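You operate a simulated robot arm through the tools that you are given. There is no shell and no other tool. Be economical: measure what you need, move in short steps, check, and stop when the job is done.

Carry out the task below with a simulated robot arm. There is one attempt and no reset: what you move stays moved.

Task
Pour the two mugs on the island out into the glass jug and load them on the tray.
Fine: the white tray; then slide it toward the brass-ring stool without lifting it. No spill.

Only the result counts: the job must be done as asked and must still hold three seconds after the hand-in. Knocking over, shifting, dropping, spilling or breaking anything else fails it.

Robot
A 6-joint arm with a two-finger parallel gripper, fixed in place. Base frame: the origin is at the foot of the arm, x ahead of it, y to its left, z up; the work surface is at about z = 0.9. Readings come in m, degrees, newtons and seconds.
With the tool pointing down near the work surface it reaches from about 0.24 to 0.64 m from the base axis. Its first joint turns from -66.0 to 66.0 degrees. Payload 2.7 kg.
The TCP is the grasp point between the finger pads, 0.023 m short of the fingertips. In the tool frame z runs along the fingers and y along their closing line. Largest opening 0.094 m; finger width 0.038, thickness 0.01; the body of the gripper, 0.054 by 0.096 m, starts 0.039 m behind the TCP.
Orientation is that of the tool frame in the base frame, as a unit quaternion [x, y, z, w]. With the fingers straight down and closing along the base's y, the tool's x points along the base's -x, its y along +y and its z along -z.

Tools
- The arm moves only by the tool step_arm. Its argument "increments" is one flat list of numbers, 6 for each row, row after row: the shift along the base's x, y, z in m, then the turn, a rotation vector about the base's x, y, z in degrees. In form: [dx, dy, dz, ax, ay, az, dx, dy, dz, ax, ay, az, ...]. A call has 1 to 10 rows; each row is the pose to reach, as a shift and turn from the pose commanded when the call began. "grip" is the finger opening in m, from 0 to 0.094, set as the call begins (left out, the last holds). A row lasts 0.2 s, in which the tool goes at most 0.05 m and 8.6 degrees; a call with a longer step from one row to the next is refused whole, and so is a gripper value outside its range. A pose out of reach is approached as far as the arm can. The call stops where the force on the tool passes 40 N (or 10 N more than at its start, if that is more) or the arm is blocked; 0.2 s more then pass. The fingers move at their own pace (about 0.045 m/s each) and stop on an object; they squeeze with about 42 N. The grip force told is the motor's: it shows also when the fingers shut on nothing. Time passes only in rows, and 0.2 s behind the last, so rows that repeat a pose let the fingers close. The reply holds the time, the measured pose of the TCP, the force on the tool along the base axes, the opening and the grip force, in the units named above and with some noise.
- Cameras (640 x 400 px; columns grow to the right, rows downward): "scene" is fixed at [0.0825, -0.4347, 1.4139]; the picture's right is [0.73, -0.69, 0.00], its down [-0.33, -0.35, -0.88] and it looks along [0.60, 0.64, -0.48] (base axes); focal length 284 px, centre (320, 200). "wrist" rides on the gripper at [0.086, 0.016, -0.075] in the tool frame; the picture's right is [-0.18, 0.98, 0.00], its down [-0.58, -0.11, -0.81] and it looks along [-0.79, -0.15, 0.59] (tool axes); focal length 243 px, centre (320, 200). There is no depth. A picture from a camera that has moved, and an enlarged one, comes with that camera's place and axes in the base frame and with its lens.
- camera(camera): a new picture of that camera. No time passes.
- zoom(camera, box): a new picture of the part [left, top, right, bottom] of that camera's present view, enlarged. No time passes.
- sign_off(): hands the job in; it is judged then, once.

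Work in short steps. Places have to be worked out from the pictures, the camera data and where the tool is seen: move nearer, look again, correct. Check each grasp and each placing, and mend what went wrong. You have 120 turns and 68 pictures in all, those below and enlarged ones among them. Open the gripper and draw the arm clear of the work before you hand the job in, unless the task says otherwise; then end with one line.

The tools are called after "Request:" as a command line: name --argument value ..., lists and objects as JSON in quotes. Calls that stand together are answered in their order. step_arm: Moves the arm, as the interface text tells. Its arguments: {"type":"object","properties":{"increments":{"type":"array","items":{"type":"number"}},"grip":{"type":"number"}},"required":["increments"]} The other tools are called the same way: camera (camera) takes a picture; zoom (camera, box) takes an enlarged picture of a part of a camera's view; sign_off () hands the job in.

At the start:

```text
clock: 0.0
tcp_pos: [0.3341, 0.1326, 1.3071]
orientation: [0.0, 1.0, 0.0, 0.0]
contact_force: [0.1, -0.1, -0.2]
gripper_width: 0.0941
finger_force: 0.1
```

scene: 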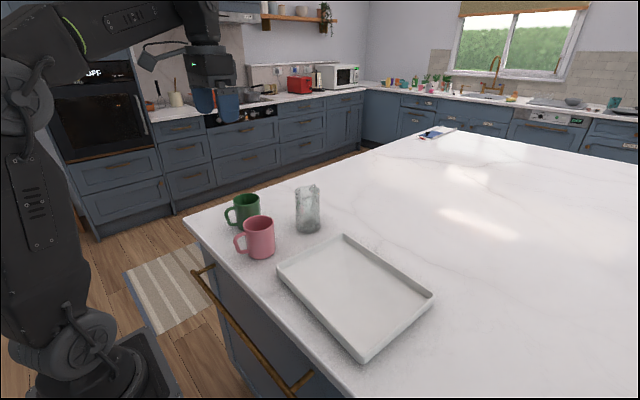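
wrist: 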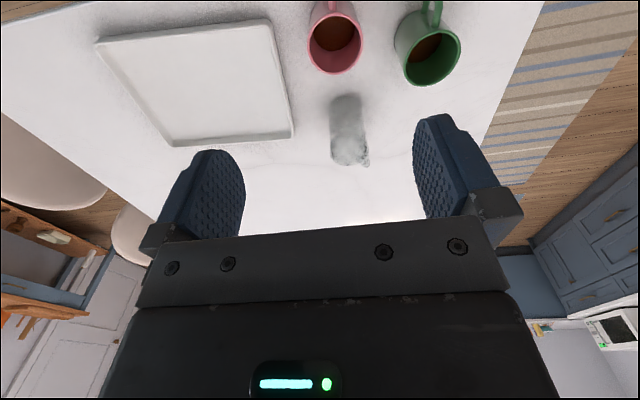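

The pictures put the mugs near (0.39,0.13) and (0.43,0.29), the jug near (0.56,0.13) and the tray centred near (0.49,-0.11). The stools seem to be off to -y, so I turn the tool toward them to look, and zoom in on the mugs.

Request:
step_arm --increments '[0, -0.02, 0, 0, 0, -8, 0, -0.04, 0, 0, 0, -16, 0, -0.06, 0, 0, 0, -24, 0, -0.08, 0, 0, 0, -32, 0, -0.1, 0, 0, 0, -40, 0, -0.12, 0, 0, 0, -48, 0, -0.13, 0, 0, 0, -56]'

Request:
camera --camera "wrist"

Request:
zoom --camera "scene" --box '[200, 160, 360, 280]'

```text
clock: 1.6
tcp_pos: [0.3342, 0.0017, 1.306]
orientation: [0.471, 0.882, 0.0, 0.0]
contact_force: [-0.8, 0.6, -0.3]
gripper_width: 0.094
finger_force: 0.0
```

```text
65 pictures are left
camera wrist: at [0.3, 0.0824, 1.3806], right [0.92, 0.39, 0.0], down [0.23, -0.54, 0.81], along [0.32, -0.74, -0.59], focal length 243 px, centre (320, 200)
```

wrist: 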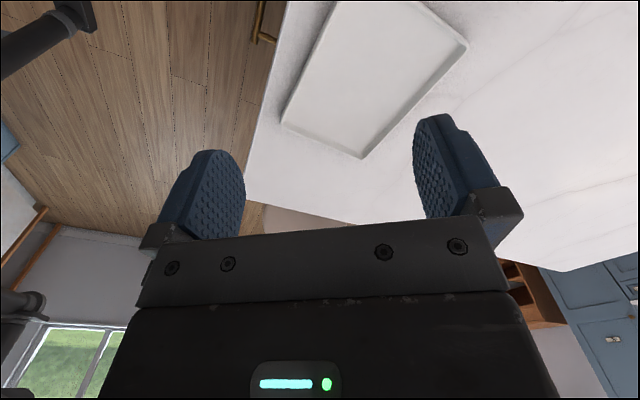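

```text
3.33 times, centred on (280, 220) of scene
camera zoom: at [0.0825, -0.4347, 1.4139], right [0.73, -0.69, 0.0], down [-0.33, -0.35, -0.88], along [0.6, 0.64, -0.48], focal length 945 px, centre (453, 133)
```

zoom: 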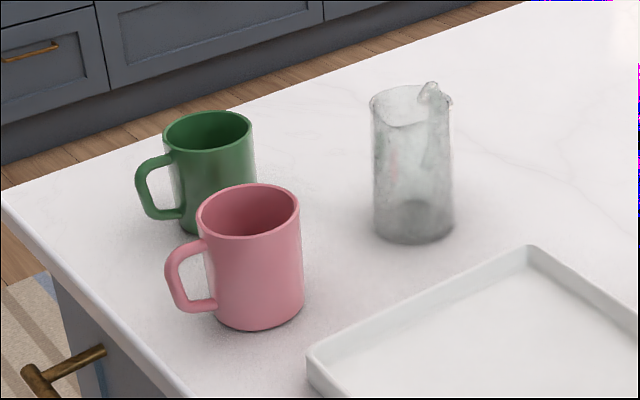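

The stools are hidden behind the gripper body, so I tilt the tool upward toward -y to bring them into the clear part of the picture.

Request:
step_arm --increments '[0, 0, 0, -7.4, -3.3, 0, 0, 0, 0, -14.8, -6.6, 0, 0, 0, 0, -22.2, -9.9, 0, 0, 0, 0, -29.6, -13.2, 0, 0, 0, 0, -34, -15, 0]'

Request:
camera --camera "wrist"

```text
clock: 2.8
tcp_pos: [0.3338, 0.0034, 1.3069]
orientation: [0.445, 0.836, -0.198, 0.251]
contact_force: [0.2, -0.6, 0.4]
gripper_width: 0.0941
finger_force: 0.1
```

```text
63 pictures are left
camera wrist: at [0.289, 0.108, 1.3128], right [0.92, 0.4, 0.0], down [-0.01, 0.02, 1.0], along [0.4, -0.92, 0.02], focal length 243 px, centre (320, 200)
```

wrist: 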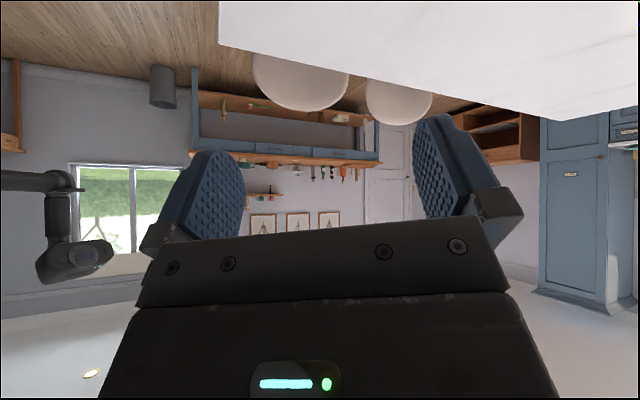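

Two stools show past the island's -y side. I zoom in to find a brass ring.

Request:
zoom --camera "wrist" --box '[220, 20, 460, 170]'

```text
2.67 times, centred on (340, 95) of wrist
camera zoom: at [0.289, 0.108, 1.3128], right [0.92, 0.4, 0.0], down [-0.01, 0.02, 1.0], along [0.4, -0.92, 0.02], focal length 647 px, centre (267, 480)
```

zoom: 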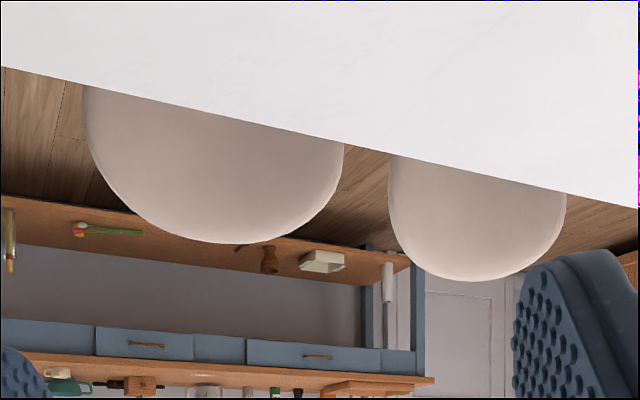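

Only the seats show, and the ring is probably a foot ring on the legs. I move the camera toward the island's -y edge and pitch it down to see below the seats.

Request:
step_arm --increments '[-0.01, -0.047, 0, 2, 1, 0, -0.02, -0.094, 0, 4, 2, 0, -0.03, -0.141, 0, 6, 3, 0, -0.04, -0.188, 0, 8, 4, 0, -0.05, -0.235, 0, 10, 5, 0, -0.06, -0.282, 0, 12, 6, 0, -0.07, -0.329, 0, 14, 7, 0, -0.08, -0.376, 0, 16, 8, 0, -0.09, -0.423, 0, 18, 9, 0, -0.1, -0.47, 0, 20, 10, 0]'

Request:
camera --camera "wrist"

```text
clock: 5.0
tcp_pos: [0.2323, -0.4653, 1.3087]
orientation: [0.462, 0.877, -0.087, 0.095]
contact_force: [0.0, -0.3, 0.7]
gripper_width: 0.094
finger_force: 0.2
```

```text
61 pictures are left
camera wrist: at [0.193, -0.3707, 1.3567], right [0.92, 0.4, -0.02], down [0.16, -0.33, 0.93], along [0.37, -0.85, -0.37], focal length 243 px, centre (320, 200)
```

wrist: 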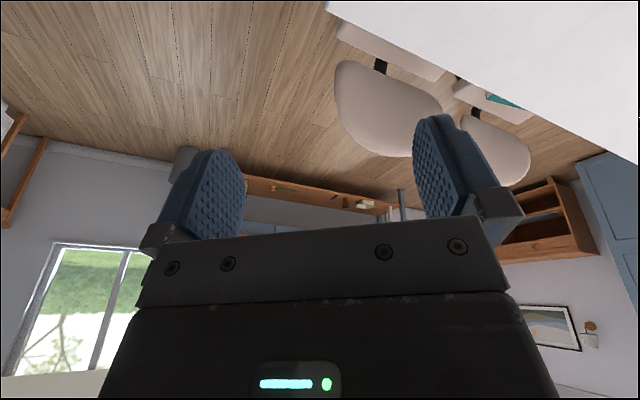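

I zoom on the chairs.

Request:
zoom --camera "wrist" --box '[310, 0, 550, 200]'

```text
2.00 times, centred on (430, 100) of wrist
camera zoom: at [0.193, -0.3707, 1.3567], right [0.92, 0.4, -0.02], down [0.16, -0.33, 0.93], along [0.37, -0.85, -0.37], focal length 485 px, centre (100, 400)
```

zoom: 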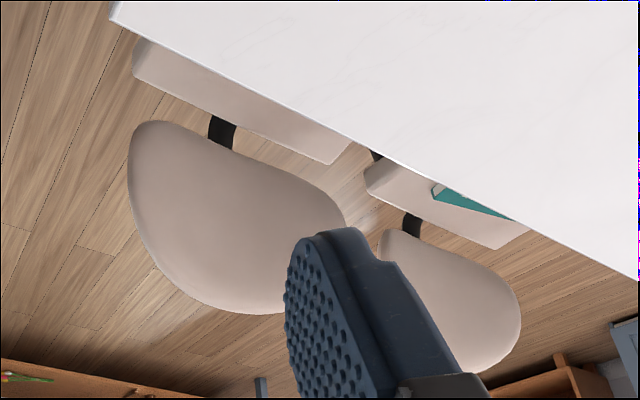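

The seats are tucked under the counter and hide the pedestals. I lower the wrist beside the island's near end, outside x = 0.3, to look underneath.

Request:
step_arm --increments '[-0.005, 0, -0.04, 0, 0, 3, -0.01, -0.005, -0.08, 0, 0, 6, -0.015, -0.01, -0.12, 0, 0, 9, -0.02, -0.015, -0.16, 0, 0, 12, -0.025, -0.02, -0.2, 0, 0, 15, -0.03, -0.025, -0.24, 0, 0, 18, -0.03, -0.03, -0.28, 0, 0, 21, -0.03, -0.035, -0.32, 0, 0, 24, -0.03, -0.04, -0.36, 0, 0, 27]'

Request:
camera --camera "wrist"

```text
clock: 7.0
tcp_pos: [0.2128, -0.5038, 0.9466]
orientation: [0.246, 0.961, -0.064, 0.112]
contact_force: [0.3, 0.3, -0.2]
gripper_width: 0.0938
finger_force: 0.0
out of reach, approached as far as the arm can: row 8, 9
```

```text
59 pictures are left
camera wrist: at [0.1346, -0.4375, 0.9963], right [0.63, 0.77, -0.02], down [0.29, -0.22, 0.93], along [0.72, -0.59, -0.36], focal length 243 px, centre (320, 200)
```

wrist: 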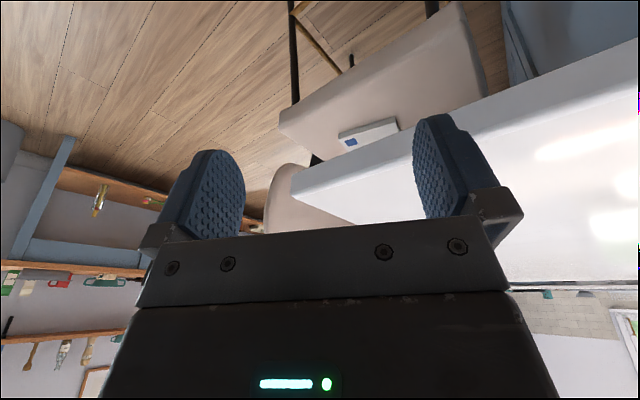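

The nearest stool's legs and a rail are now visible. I zoom in there.

Request:
zoom --camera "wrist" --box '[260, 0, 500, 150]'

```text
2.67 times, centred on (380, 75) of wrist
camera zoom: at [0.1346, -0.4375, 0.9963], right [0.63, 0.77, -0.02], down [0.29, -0.22, 0.93], along [0.72, -0.59, -0.36], focal length 647 px, centre (160, 533)
```

zoom: 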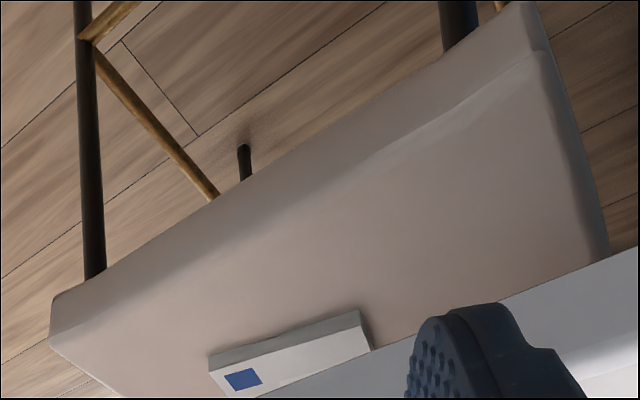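

The nearer stool, centred near (0.58,-0.62), has brass rails between black legs. To make sure the other stool (near (1.08,-0.62)) differs, I rise and look through the gap between them.

Request:
step_arm --increments '[0.0, 0, 0.05, 0, 0, 0, 0.0, 0.0, 0.1, 0, 0, 0, 0.0, 0.0, 0.15, 0, 0, 0, 0.015, 0.0, 0.2, 0, 0, 0, 0.03, 0.0, 0.24, 0, 0, 0, 0.05, 0.0, 0.28, 0, 0, 0, 0.07, 0.0, 0.32, 0, 0, 0, 0.09, 0, 0.36, 0, 0, 0]'

Request:
camera --camera "wrist"

```text
refused: row 4 steps farther than a row can; nothing moved
```

```text
57 pictures are left
camera wrist: at [0.1346, -0.4375, 0.9963], right [0.63, 0.77, -0.02], down [0.29, -0.22, 0.93], along [0.72, -0.59, -0.36], focal length 243 px, centre (320, 200)
```

wrist: 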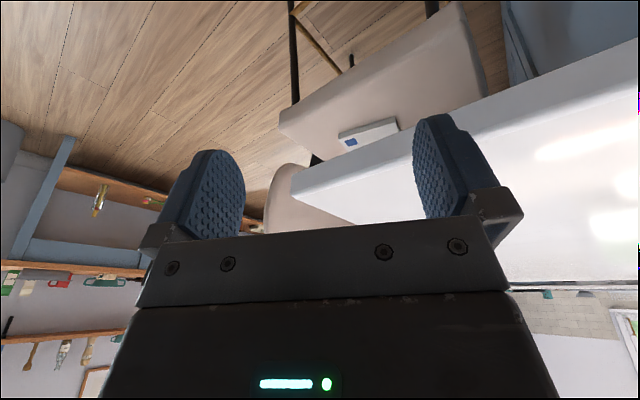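

That call was refused because one step was too long, so I repeat the climb with shorter steps.

Request:
step_arm --increments '[0.0, 0, 0.04, 0, 0, 0, 0.0, 0.0, 0.08, 0, 0, 0, 0.0, 0.0, 0.12, 0, 0, 0, 0.01, 0.0, 0.16, 0, 0, 0, 0.03, 0.0, 0.2, 0, 0, 0, 0.05, 0.0, 0.24, 0, 0, 0, 0.07, 0.0, 0.28, 0, 0, 0, 0.09, 0, 0.32, 0, 0, 0, 0.1, 0, 0.36, 0, 0, 0]'

Request:
zoom --camera "wrist" --box '[200, 0, 520, 200]'

```text
clock: 9.0
tcp_pos: [0.294, -0.4881, 1.2536]
orientation: [0.246, 0.961, -0.062, 0.113]
contact_force: [-0.8, 0.2, 0.1]
gripper_width: 0.0938
finger_force: 0.1
out of reach, approached as far as the arm can: row 8, 9
```

```text
2.00 times, centred on (360, 100) of wrist
camera zoom: at [0.213, -0.4223, 1.3027], right [0.63, 0.77, -0.02], down [0.29, -0.22, 0.93], along [0.72, -0.59, -0.37], focal length 485 px, centre (240, 400)
```

zoom: 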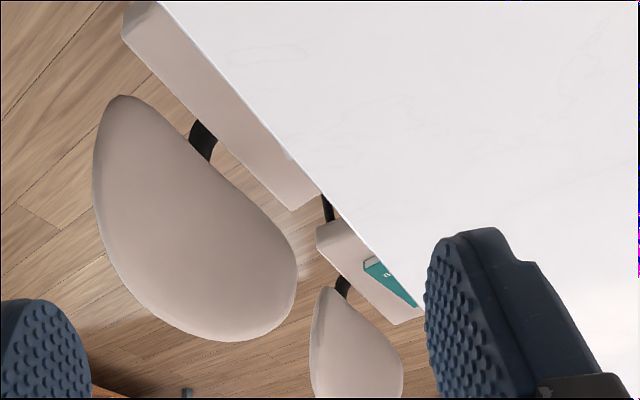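

A stool leg shows in the gap, so I zoom in on it.

Request:
zoom --camera "wrist" --box '[345, 85, 400, 120]'

```text
11.43 times, centred on (372, 102) of wrist
camera zoom: at [0.213, -0.4223, 1.3027], right [0.63, 0.77, -0.02], down [0.29, -0.22, 0.93], along [0.72, -0.59, -0.37], focal length 2773 px, centre (-280, 1314)
```

zoom: 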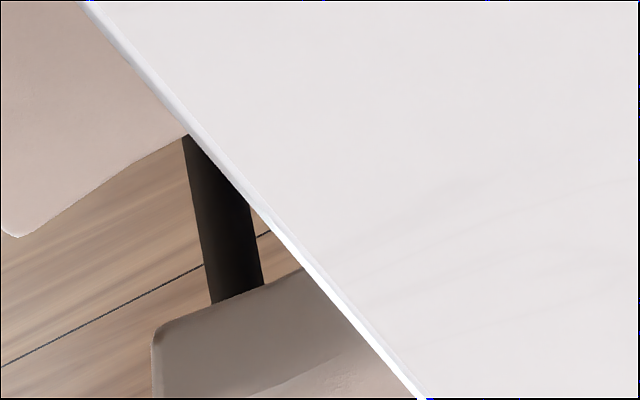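

The nearer stool, straight off in -y, is the brass-ring one. Both mug handles point toward the arm (-x), so I'll grip each mug body with a near-horizontal tool pointing about +y. First I come back over the middle and level the tool.

Request:
step_arm --increments '[0.008, 0.046, 0, 1, 1.1, 0, 0.016, 0.092, 0, 2, 2.2, 0, 0.024, 0.138, 0, 3, 3.3, 0, 0.032, 0.184, 0, 4, 4.4, 0, 0.04, 0.23, 0, 5, 5.5, 0, 0.048, 0.276, 0, 6, 6.5, 0, 0.056, 0.322, 0, 7, 7.5, 0, 0.064, 0.368, 0, 8, 8.6, 0, 0.07, 0.414, 0, 9, 9.7, 0, 0.08, 0.46, 0, 10.1, 10.8, 0]'

```text
clock: 11.2
tcp_pos: [0.3701, -0.029, 1.2513]
orientation: [0.248, 0.969, 0.0, 0.001]
contact_force: [0.7, -0.3, 1.2]
gripper_width: 0.0938
finger_force: 0.0
```

The tool is level again. Next I turn it about z so it will tilt toward azimuth 100.

Request:
step_arm --increments '[0, 0, 0, 0, 0, -7.33, 0, 0, 0, 0, 0, -14.66, 0, 0, 0, 0, 0, -22, 0, 0, 0, 0, 0, -29.3, 0, 0, 0, 0, 0, -36.7, 0, 0, 0, 0, 0, -44, 0, 0, 0, 0, 0, -51.3]'

Request:
step_arm --increments '[0, -0.01, 0, 7.9, 1.4, 0, 0, -0.02, 0, 15.8, 2.8, 0, 0, -0.03, 0, 23.6, 4.2, 0, 0, -0.04, 0, 31.5, 5.6, 0, 0, -0.05, 0, 39.4, 6.9, 0, 0, -0.06, 0, 47.3, 8.3, 0, 0, -0.06, 0, 55.2, 9.7, 0, 0, -0.06, 0, 63, 11.1, 0, 0, -0.06, 0, 68.9, 12.2, 0]'

Request:
camera --camera "wrist"

Request:
camera --camera "scene"

```text
clock: 12.8
tcp_pos: [0.3705, -0.0292, 1.2505]
orientation: [0.644, 0.765, -0.001, 0.001]
contact_force: [-0.2, -0.1, -0.8]
gripper_width: 0.0941
finger_force: 0.1
```

```text
clock: 14.8
tcp_pos: [0.3771, -0.0341, 1.2103]
orientation: [0.53, 0.627, 0.37, -0.434]
contact_force: [-0.6, -0.6, -0.7]
gripper_width: 0.0941
finger_force: 0.0
out of reach, approached as far as the arm can: row 6, 7, 8, 9
```

```text
54 pictures are left
camera wrist: at [0.4003, -0.0709, 1.3169], right [0.98, 0.1, -0.17], down [0.05, -0.96, -0.27], along [-0.19, 0.25, -0.95], focal length 243 px, centre (320, 200)
```

wrist: 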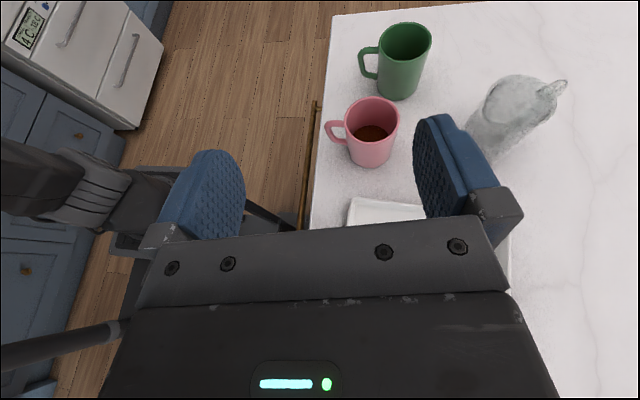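

```text
53 pictures are left
```

scene: 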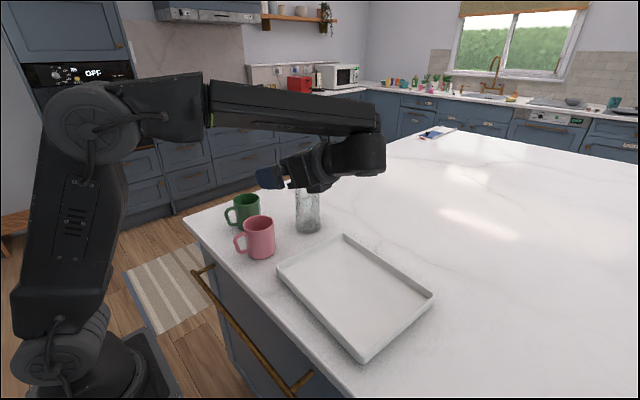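

At this height the tilt asked was nearly out of reach, but the view pins things down. The pink mug is near (0.40,0.14) with its handle at azimuth 174, the green near (0.445,0.27), and the jug near (0.57,0.148). I lower to z≈1.1 and yaw the tool 15° more.

Request:
step_arm --increments '[0.01, 0, -0.03, 0, 0, 3, 0.02, 0, -0.06, 0, 0, 6, 0.03, 0, -0.09, 0, 0, 9, 0.04, 0, -0.12, 0, 0, 12, 0.05, 0, -0.14, 0, 0, 15]'

```text
clock: 16.0
tcp_pos: [0.4274, -0.0331, 1.0689]
orientation: [0.441, 0.692, 0.307, -0.481]
contact_force: [0.9, -0.2, 0.8]
gripper_width: 0.0939
finger_force: 0.0
```

The pose reached is good: the tool points at azimuth 115 with 20° pitch. I move to a pre-grasp pose about 0.13 m short of the pink mug, flatten the pitch to 11°, and look.

Request:
step_arm --increments '[0.01, 0.02, -0.03, 4, 1.9, 0, 0.02, 0.04, -0.06, 8.15, 3.8, 0, 0.026, 0.052, -0.08, 8.15, 3.8, 0]'

Request:
camera --camera "wrist"

Request:
camera --camera "scene"

```text
clock: 16.8
tcp_pos: [0.4533, 0.018, 0.9888]
orientation: [0.414, 0.652, 0.341, -0.536]
contact_force: [-0.3, -0.6, -0.4]
gripper_width: 0.0941
finger_force: 0.0
```

```text
52 pictures are left
camera wrist: at [0.4924, -0.0265, 1.0878], right [0.91, 0.38, -0.18], down [0.28, -0.86, -0.42], along [-0.32, 0.32, -0.89], focal length 243 px, centre (320, 200)
```

wrist: 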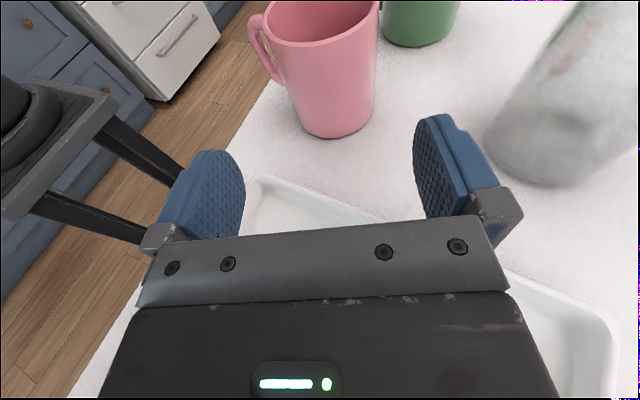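

```text
51 pictures are left
```

scene: 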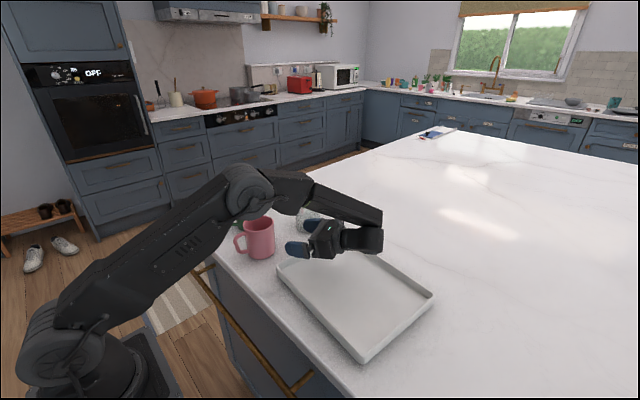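

The mug's base edges give its centre at (0.399,0.139) with a diameter of 0.08, and the tool axis is lined up within 2 mm. I move in with the grasp centre 12 mm short of the mug axis at z=0.957.

Request:
step_arm --increments '[-0.003, 0.008, -0.032, 0, 0, 0, -0.015, 0.035, -0.032, 0, 0, 0, -0.026, 0.06, -0.032, 0, 0, 0, -0.038, 0.086, -0.032, 0, 0, 0, -0.047, 0.111, -0.032, 0, 0, 0]'

Request:
camera --camera "wrist"

```text
clock: 18.0
tcp_pos: [0.4065, 0.1267, 0.957]
orientation: [0.415, 0.652, 0.342, -0.535]
contact_force: [0.3, -1.2, -0.3]
gripper_width: 0.094
finger_force: 0.0
```

```text
50 pictures are left
camera wrist: at [0.4456, 0.0825, 1.0565], right [0.91, 0.38, -0.18], down [0.28, -0.86, -0.41], along [-0.31, 0.32, -0.89], focal length 243 px, centre (320, 200)
```

wrist: 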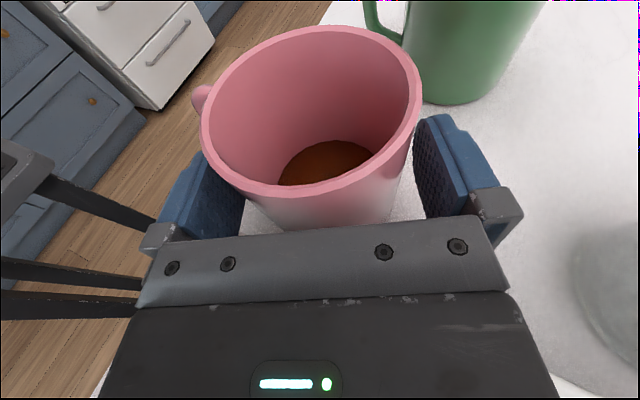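

The mug sits between the fingers and is about a quarter full. I close the gripper.

Request:
step_arm --increments '[0, 0, 0, 0, 0, 0, 0, 0, 0, 0, 0, 0, 0, 0, 0, 0, 0, 0, 0, 0, 0, 0, 0, 0]' --grip 0.06

Request:
camera --camera "wrist"

```text
clock: 19.0
tcp_pos: [0.4062, 0.1279, 0.9585]
orientation: [0.414, 0.652, 0.34, -0.536]
contact_force: [0.3, 3.1, 1.8]
gripper_width: 0.0797
finger_force: 42.0
```

```text
49 pictures are left
camera wrist: at [0.4457, 0.0823, 1.0565], right [0.91, 0.38, -0.18], down [0.28, -0.86, -0.41], along [-0.32, 0.32, -0.89], focal length 243 px, centre (320, 200)
```

wrist: 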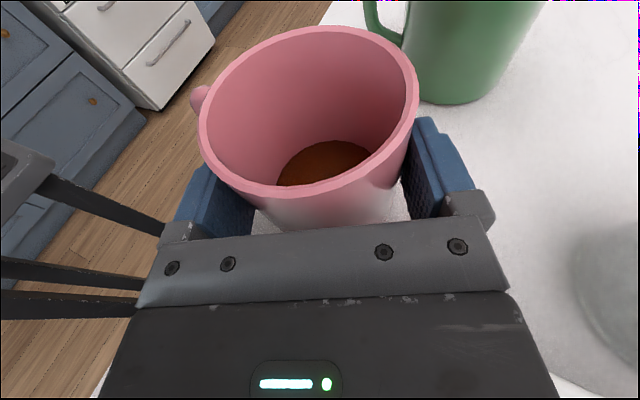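

The grip holds, 0.080 wide at 42 N. I lift the mug gently and carry it to the left of the jug, well above it.

Request:
step_arm --increments '[0, 0, 0.01, 0, 0, 0, 0, 0, 0.03, 0, 0, 0, 0, 0, 0.055, 0, 0, 0, 0, 0, 0.08, 0, 0, 0, 0, 0, 0.105, 0, 0, 0, 0, 0, 0.13, 0, 0, 0, 0.005, 0, 0.147, 0, 0, 0, 0.02, -0.003, 0.15, 0, 0, 0, 0.04, -0.008, 0.15, 0, 0, 0, 0.05, -0.012, 0.15, 0, 0, 0]'

Request:
step_arm --increments '[0.01, -0.002, 0, 0, 0, 0, 0.025, -0.006, 0, 0, 0, 0, 0.036, -0.008, 0, 0, 0, 0, 0.042, -0.008, 0, 0, 0, 0, 0.042, -0.008, 0, 0, 0, 0]'

Request:
camera --camera "wrist"

Request:
zoom --camera "scene" --box '[220, 100, 420, 260]'

```text
clock: 21.2
tcp_pos: [0.4571, 0.1155, 1.1088]
orientation: [0.415, 0.652, 0.341, -0.535]
contact_force: [0.3, 0.5, -3.6]
gripper_width: 0.0795
finger_force: 41.4
```

```text
clock: 22.4
tcp_pos: [0.4984, 0.1083, 1.1079]
orientation: [0.414, 0.651, 0.341, -0.536]
contact_force: [0.2, 0.8, -3.8]
gripper_width: 0.0797
finger_force: 41.8
```

```text
48 pictures are left
camera wrist: at [0.5381, 0.063, 1.2069], right [0.91, 0.38, -0.18], down [0.28, -0.86, -0.41], along [-0.32, 0.32, -0.89], focal length 243 px, centre (320, 200)
```

wrist: 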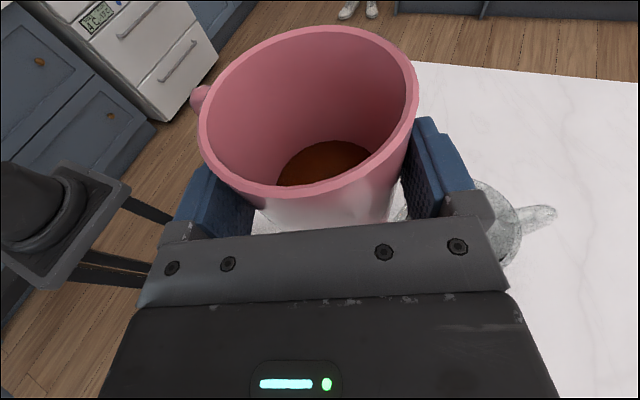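

```text
2.50 times, centred on (320, 180) of scene
camera zoom: at [0.0826, -0.4347, 1.4139], right [0.73, -0.69, 0.0], down [-0.33, -0.35, -0.88], along [0.6, 0.64, -0.48], focal length 709 px, centre (320, 250)
```

zoom: 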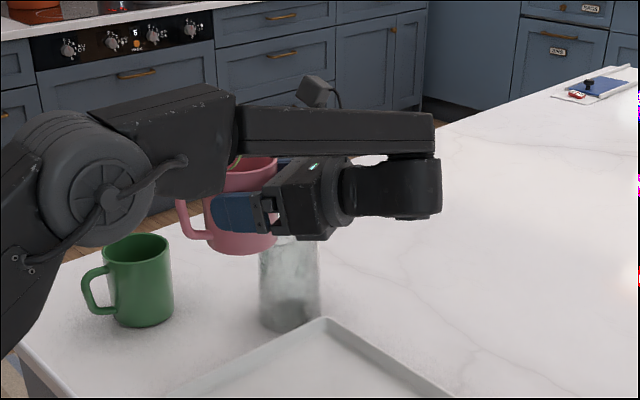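

Everything is stable, and this view refines the jug's centre to about (0.575,0.147). I roll the mug 60° toward the jug, which is not yet enough to pour, while closing in.

Request:
step_arm --increments '[0.003, 0.0, -0.002, -3.18, 6.8, 0, 0.006, 0.001, -0.004, -6.36, 13.59, 0, 0.009, 0.001, -0.006, -9.54, 20.4, 0, 0.013, 0.002, -0.008, -12.7, 27.2, 0, 0.016, 0.002, -0.01, -15.9, 34, 0, 0.02, 0.003, -0.012, -19.1, 40.8, 0, 0.024, 0.003, -0.015, -22.3, 47.6, 0, 0.028, 0.003, -0.018, -25.4, 54.4, 0]'

Request:
zoom --camera "scene" --box '[220, 100, 420, 260]'

Request:
camera --camera "wrist"

```text
clock: 24.2
tcp_pos: [0.4845, 0.163, 1.0676]
orientation: [-0.638, -0.385, 0.02, 0.666]
contact_force: [0.2, -0.3, -4.0]
gripper_width: 0.0797
finger_force: 42.3
out of reach, approached as far as the arm can: row 2, 3, 4, 5, 6, 7, 8
```

```text
2.50 times, centred on (320, 180) of scene
camera zoom: at [0.0826, -0.4347, 1.4139], right [0.73, -0.69, 0.0], down [-0.33, -0.35, -0.88], along [0.6, 0.64, -0.48], focal length 709 px, centre (320, 250)
```

zoom: 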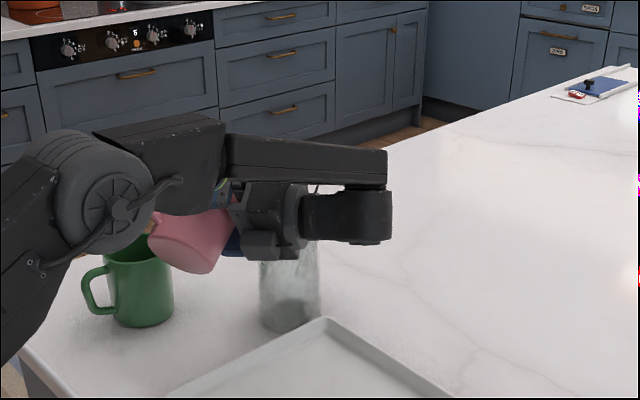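

```text
45 pictures are left
camera wrist: at [0.5928, 0.1476, 1.104], right [0.33, 0.09, -0.94], down [-0.03, -0.99, -0.1], along [-0.94, 0.06, -0.33], focal length 243 px, centre (320, 200)
```

wrist: 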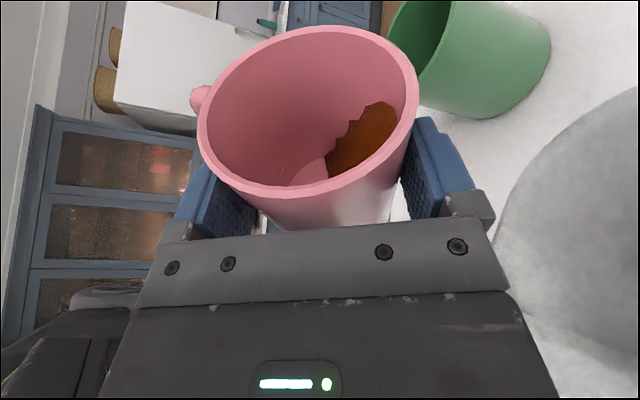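

The wrist ran out of reach on the way, so the position drifted, but nothing touched and the liquid is still inside at 60° tilt. I roll back upright and rise, then I'll yaw the tool toward azimuth 70 so the wrist stays nearer the base.

Request:
step_arm --increments '[0, -0.003, 0.015, 3.18, -6.8, 0, 0.0, -0.008, 0.03, 6.36, -13.59, 0, 0.0, -0.012, 0.04, 9.54, -20.4, 0, 0.0, -0.02, 0.05, 12.7, -27.2, 0, 0.0, -0.028, 0.05, 15.9, -34, 0, 0, -0.036, 0.05, 19.1, -40.8, 0, 0, -0.045, 0.05, 22.3, -47.6, 0, 0, -0.055, 0.05, 25.4, -54.4, 0]'

```text
clock: 26.0
tcp_pos: [0.4837, 0.11, 1.1184]
orientation: [0.415, 0.652, 0.342, -0.534]
contact_force: [-0.3, -0.2, -3.2]
gripper_width: 0.0798
finger_force: 42.3
out of reach, approached as far as the arm can: row 1, 2, 3
```

The mug is upright again with the same grip. I yaw the tool by -45° about the vertical.

Request:
step_arm --increments '[0, 0, 0, 0, 0, -6, 0, 0, 0, 0, 0, -13, 0, 0, 0, 0, 0, -20, 0, 0, 0, 0, 0, -27, 0, 0, 0, 0, 0, -34, 0, 0, 0, 0, 0, -40, 0, 0, 0, 0, 0, -45]'

Request:
camera --camera "scene"

```text
clock: 27.6
tcp_pos: [0.4843, 0.1101, 1.1161]
orientation: [0.633, 0.443, 0.52, -0.364]
contact_force: [0.5, 0.8, -3.6]
gripper_width: 0.0797
finger_force: 41.8
```

```text
44 pictures are left
```

scene: 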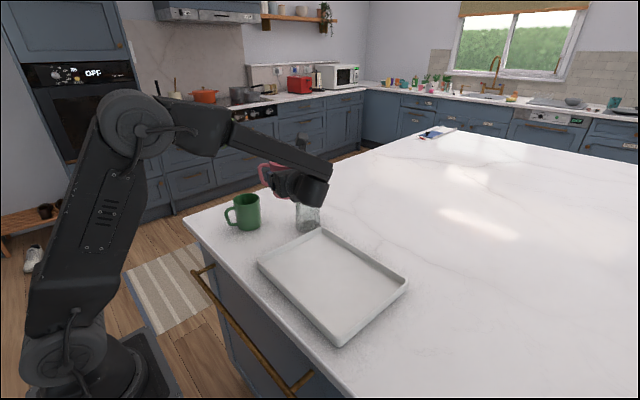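

The tray has shifted by about 7 cm toward +y; the low wrist must have dragged it during the approach. It has to be slid anyway, so I'll fix that later and keep the wrist higher. Now I roll the mug 60° from this better direction.

Request:
step_arm --increments '[0.004, 0.006, -0.002, 2.57, 7.05, 0, 0.008, 0.012, -0.004, 5.13, 14.1, 0, 0.012, 0.018, -0.006, 7.7, 21.2, 0, 0.016, 0.024, -0.01, 10.3, 28.2, 0, 0.02, 0.03, -0.014, 12.8, 35.3, 0, 0.024, 0.036, -0.018, 15.4, 42.3, 0, 0.028, 0.041, -0.022, 18, 49.4, 0, 0.031, 0.046, -0.026, 20.5, 56.4, 0]'

Request:
zoom --camera "scene" --box '[220, 120, 420, 260]'

Request:
camera --camera "wrist"

```text
clock: 29.4
tcp_pos: [0.5137, 0.1555, 1.091]
orientation: [0.729, 0.124, 0.227, -0.633]
contact_force: [0.5, 0.0, -5.0]
gripper_width: 0.0799
finger_force: 41.9
```

```text
2.86 times, centred on (320, 190) of scene
camera zoom: at [0.0826, -0.4347, 1.4139], right [0.73, -0.69, 0.0], down [-0.33, -0.35, -0.88], along [0.6, 0.64, -0.48], focal length 810 px, centre (320, 229)
```

zoom: 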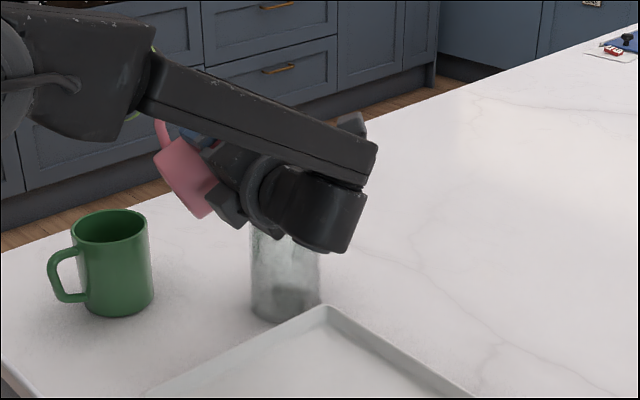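

```text
42 pictures are left
camera wrist: at [0.5855, 0.0703, 1.1261], right [0.3, -0.15, -0.94], down [-0.7, -0.71, -0.11], along [-0.65, 0.69, -0.31], focal length 243 px, centre (320, 200)
```

wrist: 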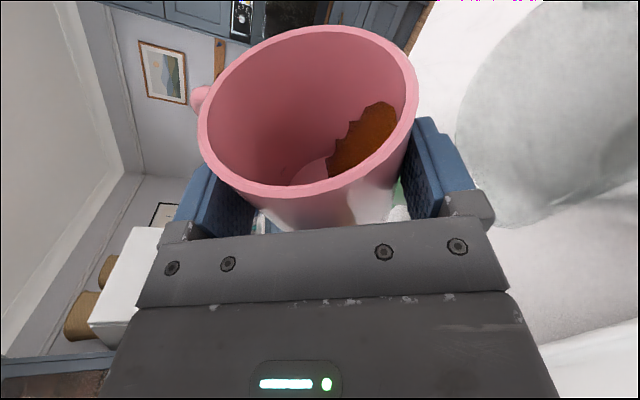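

The mug is in position at 60° tilt and the jug centre is confirmed at about (0.574,0.147). I pour slowly, keeping the lip over the jug mouth, up to about 85°.

Request:
step_arm --increments '[0.001, 0, 0, 0.86, 2.35, 0, 0.002, 0, -0.001, 1.71, 4.7, 0, 0.003, 0, -0.001, 2.57, 7.05, 0, 0.005, -0.001, -0.001, 3.42, 9.4, 0, 0.006, -0.001, -0.001, 4.28, 11.75, 0, 0.007, -0.001, 0, 5.13, 14.1, 0, 0.009, -0.002, 0.002, 5.99, 16.45, 0, 0.01, -0.002, 0.004, 6.84, 18.8, 0, 0.011, -0.003, 0.006, 7.7, 21.15, 0, 0.013, -0.003, 0.008, 8.55, 23.5, 0]'

Request:
camera --camera "wrist"

Request:
zoom --camera "scene" --box '[250, 140, 370, 260]'

```text
clock: 31.6
tcp_pos: [0.5277, 0.1524, 1.0987]
orientation: [0.712, -0.025, 0.084, -0.697]
contact_force: [0.4, 0.5, -3.3]
gripper_width: 0.0796
finger_force: 42.2
```

```text
41 pictures are left
camera wrist: at [0.6043, 0.0646, 1.0911], right [-0.1, 0.0, -0.99], down [-0.71, -0.71, 0.07], along [-0.7, 0.71, 0.07], focal length 243 px, centre (320, 200)
```

wrist: 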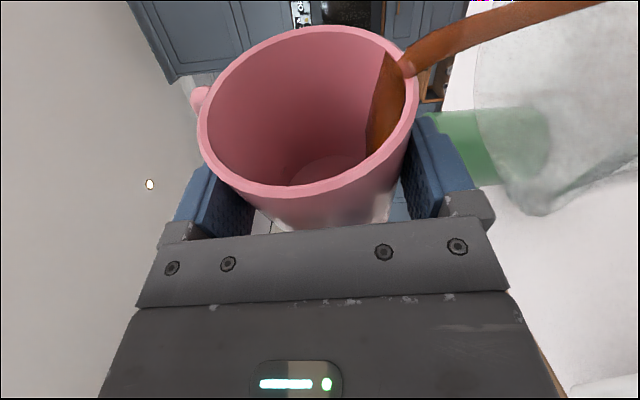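

```text
3.33 times, centred on (310, 200) of scene
camera zoom: at [0.0826, -0.4347, 1.4139], right [0.73, -0.69, 0.0], down [-0.33, -0.35, -0.88], along [0.6, 0.64, -0.48], focal length 945 px, centre (353, 200)
```

zoom: 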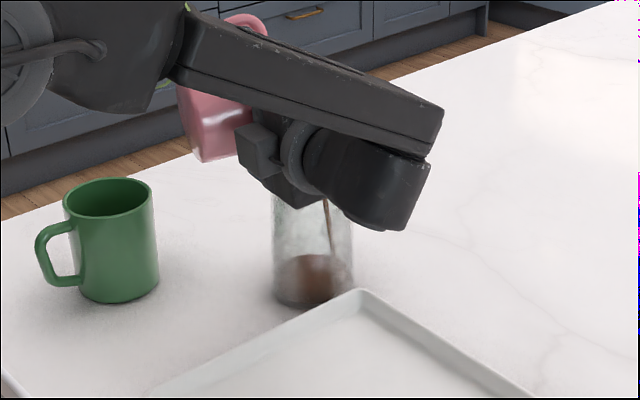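

Coffee is streaming into the jug with no spill; the stream lands slightly to the +x side of the jug's centre. I keep rolling slowly with a small bias back toward -x.

Request:
step_arm --increments '[-0.003, 0, 0, 0, 0, 0, -0.003, 0, 0, 0.5, 1.4, 0, -0.003, 0, 0.001, 1.0, 2.8, 0, -0.002, -0.001, 0.002, 1.7, 4.7, 0, -0.001, -0.001, 0.003, 2.4, 6.6, 0, 0.0, -0.002, 0.005, 3.1, 8.5, 0, 0.002, -0.003, 0.006, 4.1, 11.3, 0, 0.004, -0.003, 0.008, 5.1, 14.1, 0, 0.006, -0.004, 0.01, 6.2, 16.9, 0, 0.007, -0.004, 0.01, 6.8, 18.8, 0]'

Request:
camera --camera "wrist"

Request:
zoom --camera "scene" --box '[250, 140, 370, 260]'

```text
clock: 33.8
tcp_pos: [0.5364, 0.1486, 1.1091]
orientation: [-0.674, 0.141, 0.035, 0.724]
contact_force: [-0.7, 0.6, -3.2]
gripper_width: 0.0797
finger_force: 42.8
```

```text
39 pictures are left
camera wrist: at [0.6034, 0.0637, 1.0676], right [-0.42, 0.11, -0.9], down [-0.66, -0.72, 0.21], along [-0.63, 0.68, 0.37], focal length 243 px, centre (320, 200)
```

wrist: 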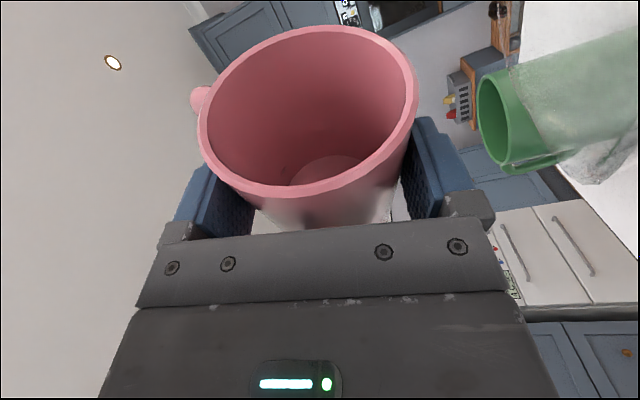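

```text
3.33 times, centred on (310, 200) of scene
camera zoom: at [0.0826, -0.4347, 1.4139], right [0.73, -0.69, 0.0], down [-0.33, -0.35, -0.88], along [0.6, 0.64, -0.48], focal length 945 px, centre (353, 200)
```

zoom: 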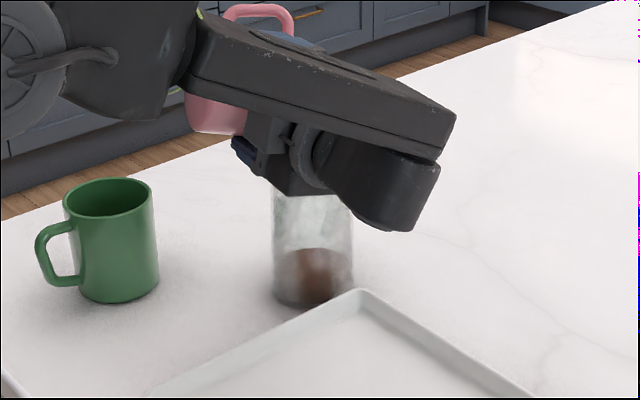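

The mug looks empty. I tip it 8° more, hold for drips, and start rolling back.

Request:
step_arm --increments '[0.004, -0.002, 0.003, 1.4, 3.8, 0, 0.007, -0.003, 0.005, 2.7, 7.5, 0, 0.007, -0.003, 0.005, 2.7, 7.5, 0, 0.007, -0.003, 0.005, 2.7, 7.5, 0, 0.007, -0.003, 0.005, 2.7, 7.5, 0, 0.003, 0, 0.004, 0, 0, 0, -0.006, 0.002, 0, -2.6, -7.1, 0, -0.01, 0.003, 0, -5.2, -14.1, 0, -0.014, 0.004, -0.004, -7.7, -21.2, 0, -0.018, 0.006, -0.006, -10.3, -28.2, 0]'

Request:
step_arm --increments '[-0.006, 0.0, 0.002, -2.6, -7.1, 0, -0.012, -0.006, 0.004, -5.2, -14.1, 0, -0.018, -0.012, 0.006, -7.7, -21.2, 0, -0.022, -0.02, 0.01, -10.3, -28.2, 0, -0.026, -0.026, 0.012, -12.9, -35.3, 0, -0.03, -0.032, 0.014, -15.4, -42.3, 0, -0.032, -0.036, 0.016, -18, -49.4, 0, -0.034, -0.04, 0.018, -20.5, -56.4, 0, -0.034, -0.044, 0.02, -23.1, -63.4, 0, -0.034, -0.044, 0.02, -25.6, -70.5, 0]'

```text
clock: 36.0
tcp_pos: [0.5171, 0.1533, 1.104]
orientation: [0.724, 0.036, 0.143, -0.674]
contact_force: [0.2, 0.4, -3.7]
gripper_width: 0.0797
finger_force: 41.8
out of reach, approached as far as the arm can: row 2, 3, 4, 5
```

```text
clock: 38.2
tcp_pos: [0.483, 0.1107, 1.123]
orientation: [0.633, 0.445, 0.52, -0.363]
contact_force: [-0.1, -0.5, -2.9]
gripper_width: 0.0797
finger_force: 42.0
```

The mug is upright again. I check that it's empty and that the counter is clean.

Request:
camera --camera "scene"

Request:
camera --camera "wrist"

```text
37 pictures are left
```

scene: 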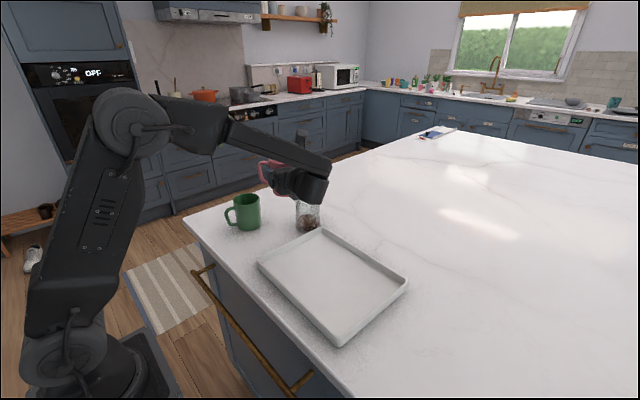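

```text
36 pictures are left
camera wrist: at [0.4797, 0.0511, 1.2221], right [0.91, -0.37, -0.18], down [-0.41, -0.81, -0.41], along [0.01, 0.45, -0.89], focal length 243 px, centre (320, 200)
```

wrist: 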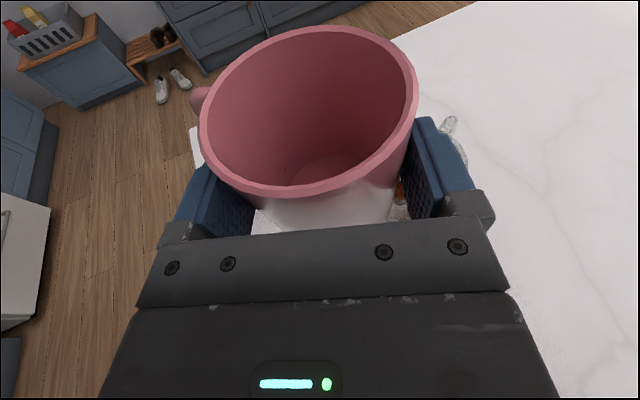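

The pink mug is empty, the jug holds the coffee, and nothing is spilled. The tray now spans x 0.35–0.58, y -0.22–0.09. I yaw to azimuth 15 so the wrist stays off the tray, and carry the mug over it.

Request:
step_arm --increments '[0, -0.02, 0, 0, 0, -6, 0, -0.04, 0, 0, 0, -12, 0, -0.06, 0, 0, 0, -20, 0, -0.08, 0, 0, 0, -28, 0, -0.1, 0, 0, 0, -35, 0, -0.12, 0, 0, 0, -42, 0.003, -0.13, 0, 0, 0, -49, 0.005, -0.136, 0, 0, 0, -55]'

Request:
camera --camera "scene"

```text
clock: 40.0
tcp_pos: [0.4879, -0.0262, 1.1246]
orientation: [0.766, 0.101, 0.629, -0.083]
contact_force: [-0.1, -0.7, -2.5]
gripper_width: 0.0796
finger_force: 42.3
```

```text
35 pictures are left
```

scene: 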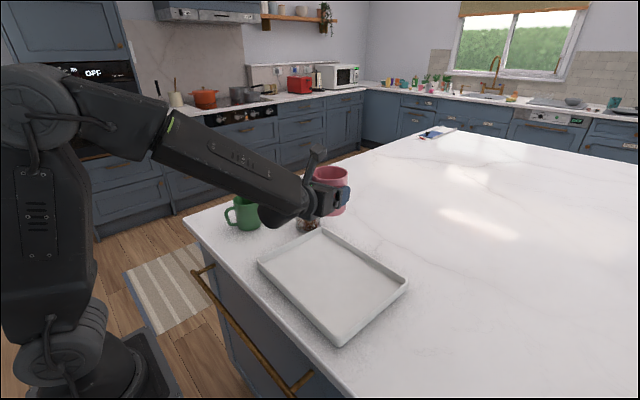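

The reach is fine here. I lower the mug to just above the tray and check.

Request:
step_arm --increments '[0, 0, -0.03, 0, 0, 0, 0, 0, -0.06, 0, 0, 0, 0, 0, -0.09, 0, 0, 0, 0, 0, -0.115, 0, 0, 0, 0, 0, -0.135, 0, 0, 0]'

Request:
zoom --camera "scene" --box '[210, 130, 430, 350]'

```text
clock: 41.2
tcp_pos: [0.4875, -0.0255, 0.9883]
orientation: [0.766, 0.101, 0.629, -0.082]
contact_force: [-0.2, -0.1, -2.8]
gripper_width: 0.0794
finger_force: 41.9
```

```text
1.82 times, centred on (320, 240) of scene
camera zoom: at [0.0826, -0.4347, 1.4139], right [0.73, -0.69, 0.0], down [-0.33, -0.35, -0.88], along [0.6, 0.64, -0.48], focal length 516 px, centre (320, 127)
```

zoom: 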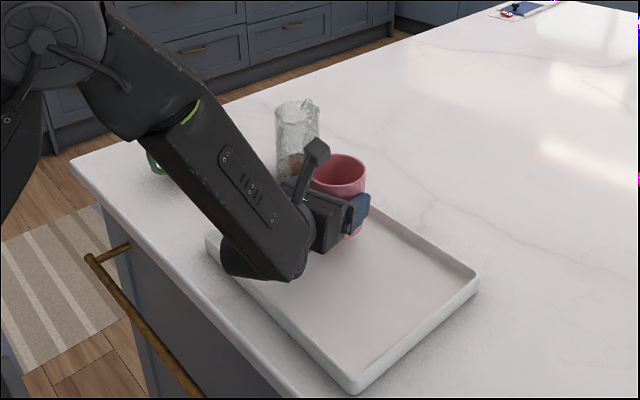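

Clearance looks fine. I lower slowly until the mug touches the tray floor.

Request:
step_arm --increments '[0, 0, -0.008, 0, 0, 0, 0, 0, -0.014, 0, 0, 0, 0, 0, -0.018, 0, 0, 0]'

Request:
zoom --camera "scene" --box '[240, 180, 400, 300]'

```text
clock: 42.0
tcp_pos: [0.4877, -0.025, 0.9702]
orientation: [0.766, 0.101, 0.63, -0.083]
contact_force: [-1.1, -0.2, -3.3]
gripper_width: 0.0794
finger_force: 41.7
```

```text
3.33 times, centred on (320, 240) of scene
camera zoom: at [0.0826, -0.4347, 1.4139], right [0.73, -0.69, 0.0], down [-0.33, -0.35, -0.88], along [0.6, 0.64, -0.48], focal length 945 px, centre (320, 67)
```

zoom: 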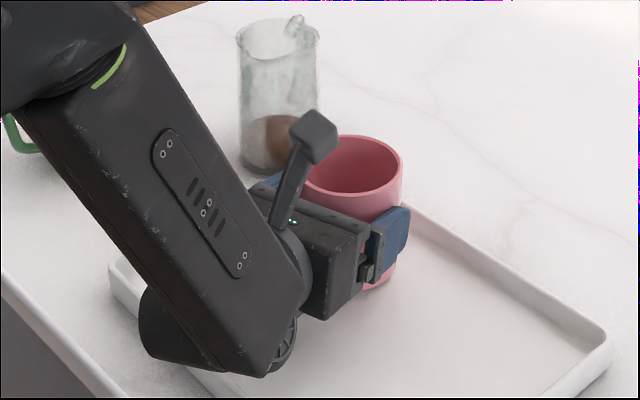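

No contact yet. I go on in 2 mm steps.

Request:
step_arm --increments '[0, 0, -0.002, 0, 0, 0, 0, 0, -0.004, 0, 0, 0, 0, 0, -0.005, 0, 0, 0]'

```text
clock: 42.8
tcp_pos: [0.4887, -0.0257, 0.9677]
orientation: [0.765, 0.101, 0.631, -0.082]
contact_force: [-4.6, -0.5, 8.3]
gripper_width: 0.0794
finger_force: 42.5
```

Contact is felt: the force along z rose from -3 to +8 N at TCP z 0.968. I ease up 2 mm and open.

Request:
step_arm --increments '[0, 0, 0.002, 0, 0, 0, 0, 0, 0.002, 0, 0, 0, 0, 0, 0.002, 0, 0, 0, 0, 0, 0.002, 0, 0, 0]' --grip 0.094

Request:
camera --camera "wrist"

```text
clock: 43.8
tcp_pos: [0.4881, -0.025, 0.9672]
orientation: [0.766, 0.101, 0.63, -0.083]
contact_force: [-0.6, 0.0, 0.7]
gripper_width: 0.0941
finger_force: 0.0
```

```text
32 pictures are left
camera wrist: at [0.4394, -0.0567, 1.0661], right [0.22, -0.96, -0.18], down [-0.9, -0.13, -0.41], along [0.37, 0.25, -0.89], focal length 243 px, centre (320, 200)
```

wrist: 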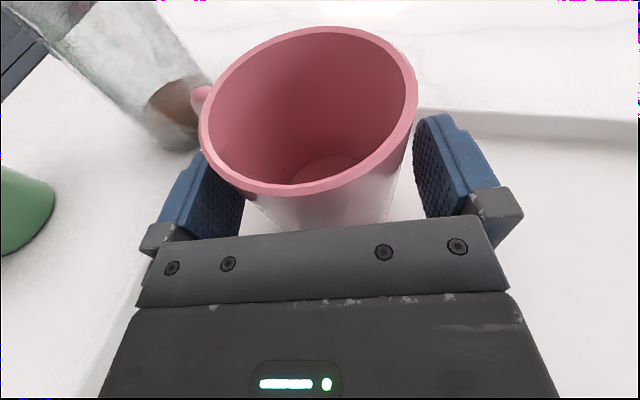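

The pink mug stands on the tray. I back off slightly and rise clear.

Request:
step_arm --increments '[-0.01, -0.0026, 0.001, 0, 0, 0, -0.03, -0.008, 0.003, 0, 0, 0, -0.035, -0.009, 0.03, 0, 0, 0, -0.035, -0.009, 0.07, 0, 0, 0, -0.035, -0.009, 0.11, 0, 0, 0, -0.035, -0.009, 0.15, 0, 0, 0]'

Request:
camera --camera "scene"

```text
clock: 45.2
tcp_pos: [0.4516, -0.0331, 1.1143]
orientation: [0.766, 0.1, 0.629, -0.082]
contact_force: [0.9, 0.8, -0.4]
gripper_width: 0.094
finger_force: 0.1
```

```text
31 pictures are left
```

scene: 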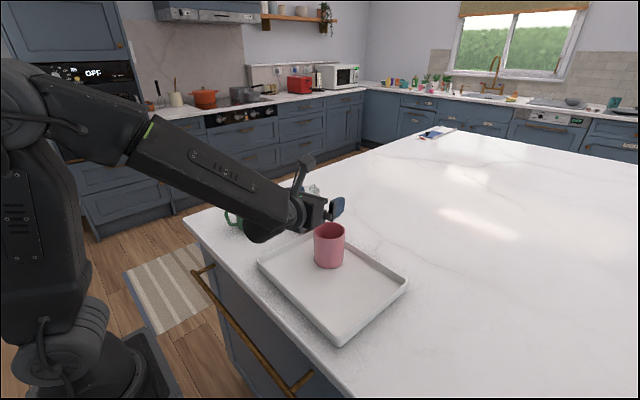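

The pink mug stands on the tray. Next is the green mug, whose handle points to about azimuth 170. I swing up and around to point the tool at about azimuth 102, so it fits between the handle and the jug.

Request:
step_arm --increments '[0, 0.015, 0.01, 0, 0, 8, 0, 0.03, 0.02, 0, 0, 16, 0, 0.045, 0.03, 0, 0, 24, 0, 0.06, 0.035, 0, 0, 32, 0, 0.075, 0.035, 0, 0, 40, 0, 0.09, 0.035, 0, 0, 48, 0, 0.105, 0.035, 0, 0, 56, 0, 0.12, 0.035, 0, 0, 64, 0, 0.135, 0.035, 0, 0, 72, 0, 0.15, 0.035, 0, 0, 80]'

Request:
step_arm --increments '[0, 0.01, 0, -3, 0, 3.5, 0, 0.02, 0, -5.9, -0.7, 7, 0, 0.03, 0, -5.9, -0.7, 7]'

Request:
camera --camera "wrist"

```text
clock: 47.4
tcp_pos: [0.4535, 0.1144, 1.1517]
orientation: [0.521, 0.571, 0.428, -0.469]
contact_force: [-0.2, -0.3, 0.7]
gripper_width: 0.094
finger_force: 0.1
```

```text
clock: 48.2
tcp_pos: [0.4527, 0.1455, 1.1522]
orientation: [0.507, 0.625, 0.373, -0.462]
contact_force: [0.1, 0.1, -0.7]
gripper_width: 0.0939
finger_force: 0.0
```

```text
30 pictures are left
camera wrist: at [0.4797, 0.1031, 1.2555], right [0.97, 0.15, -0.18], down [0.09, -0.94, -0.32], along [-0.22, 0.29, -0.93], focal length 243 px, centre (320, 200)
```

wrist: 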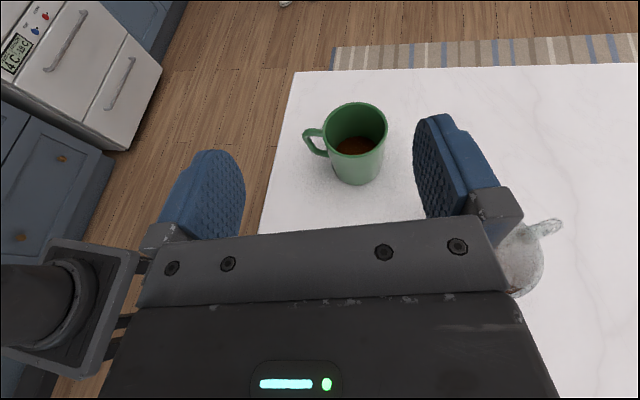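

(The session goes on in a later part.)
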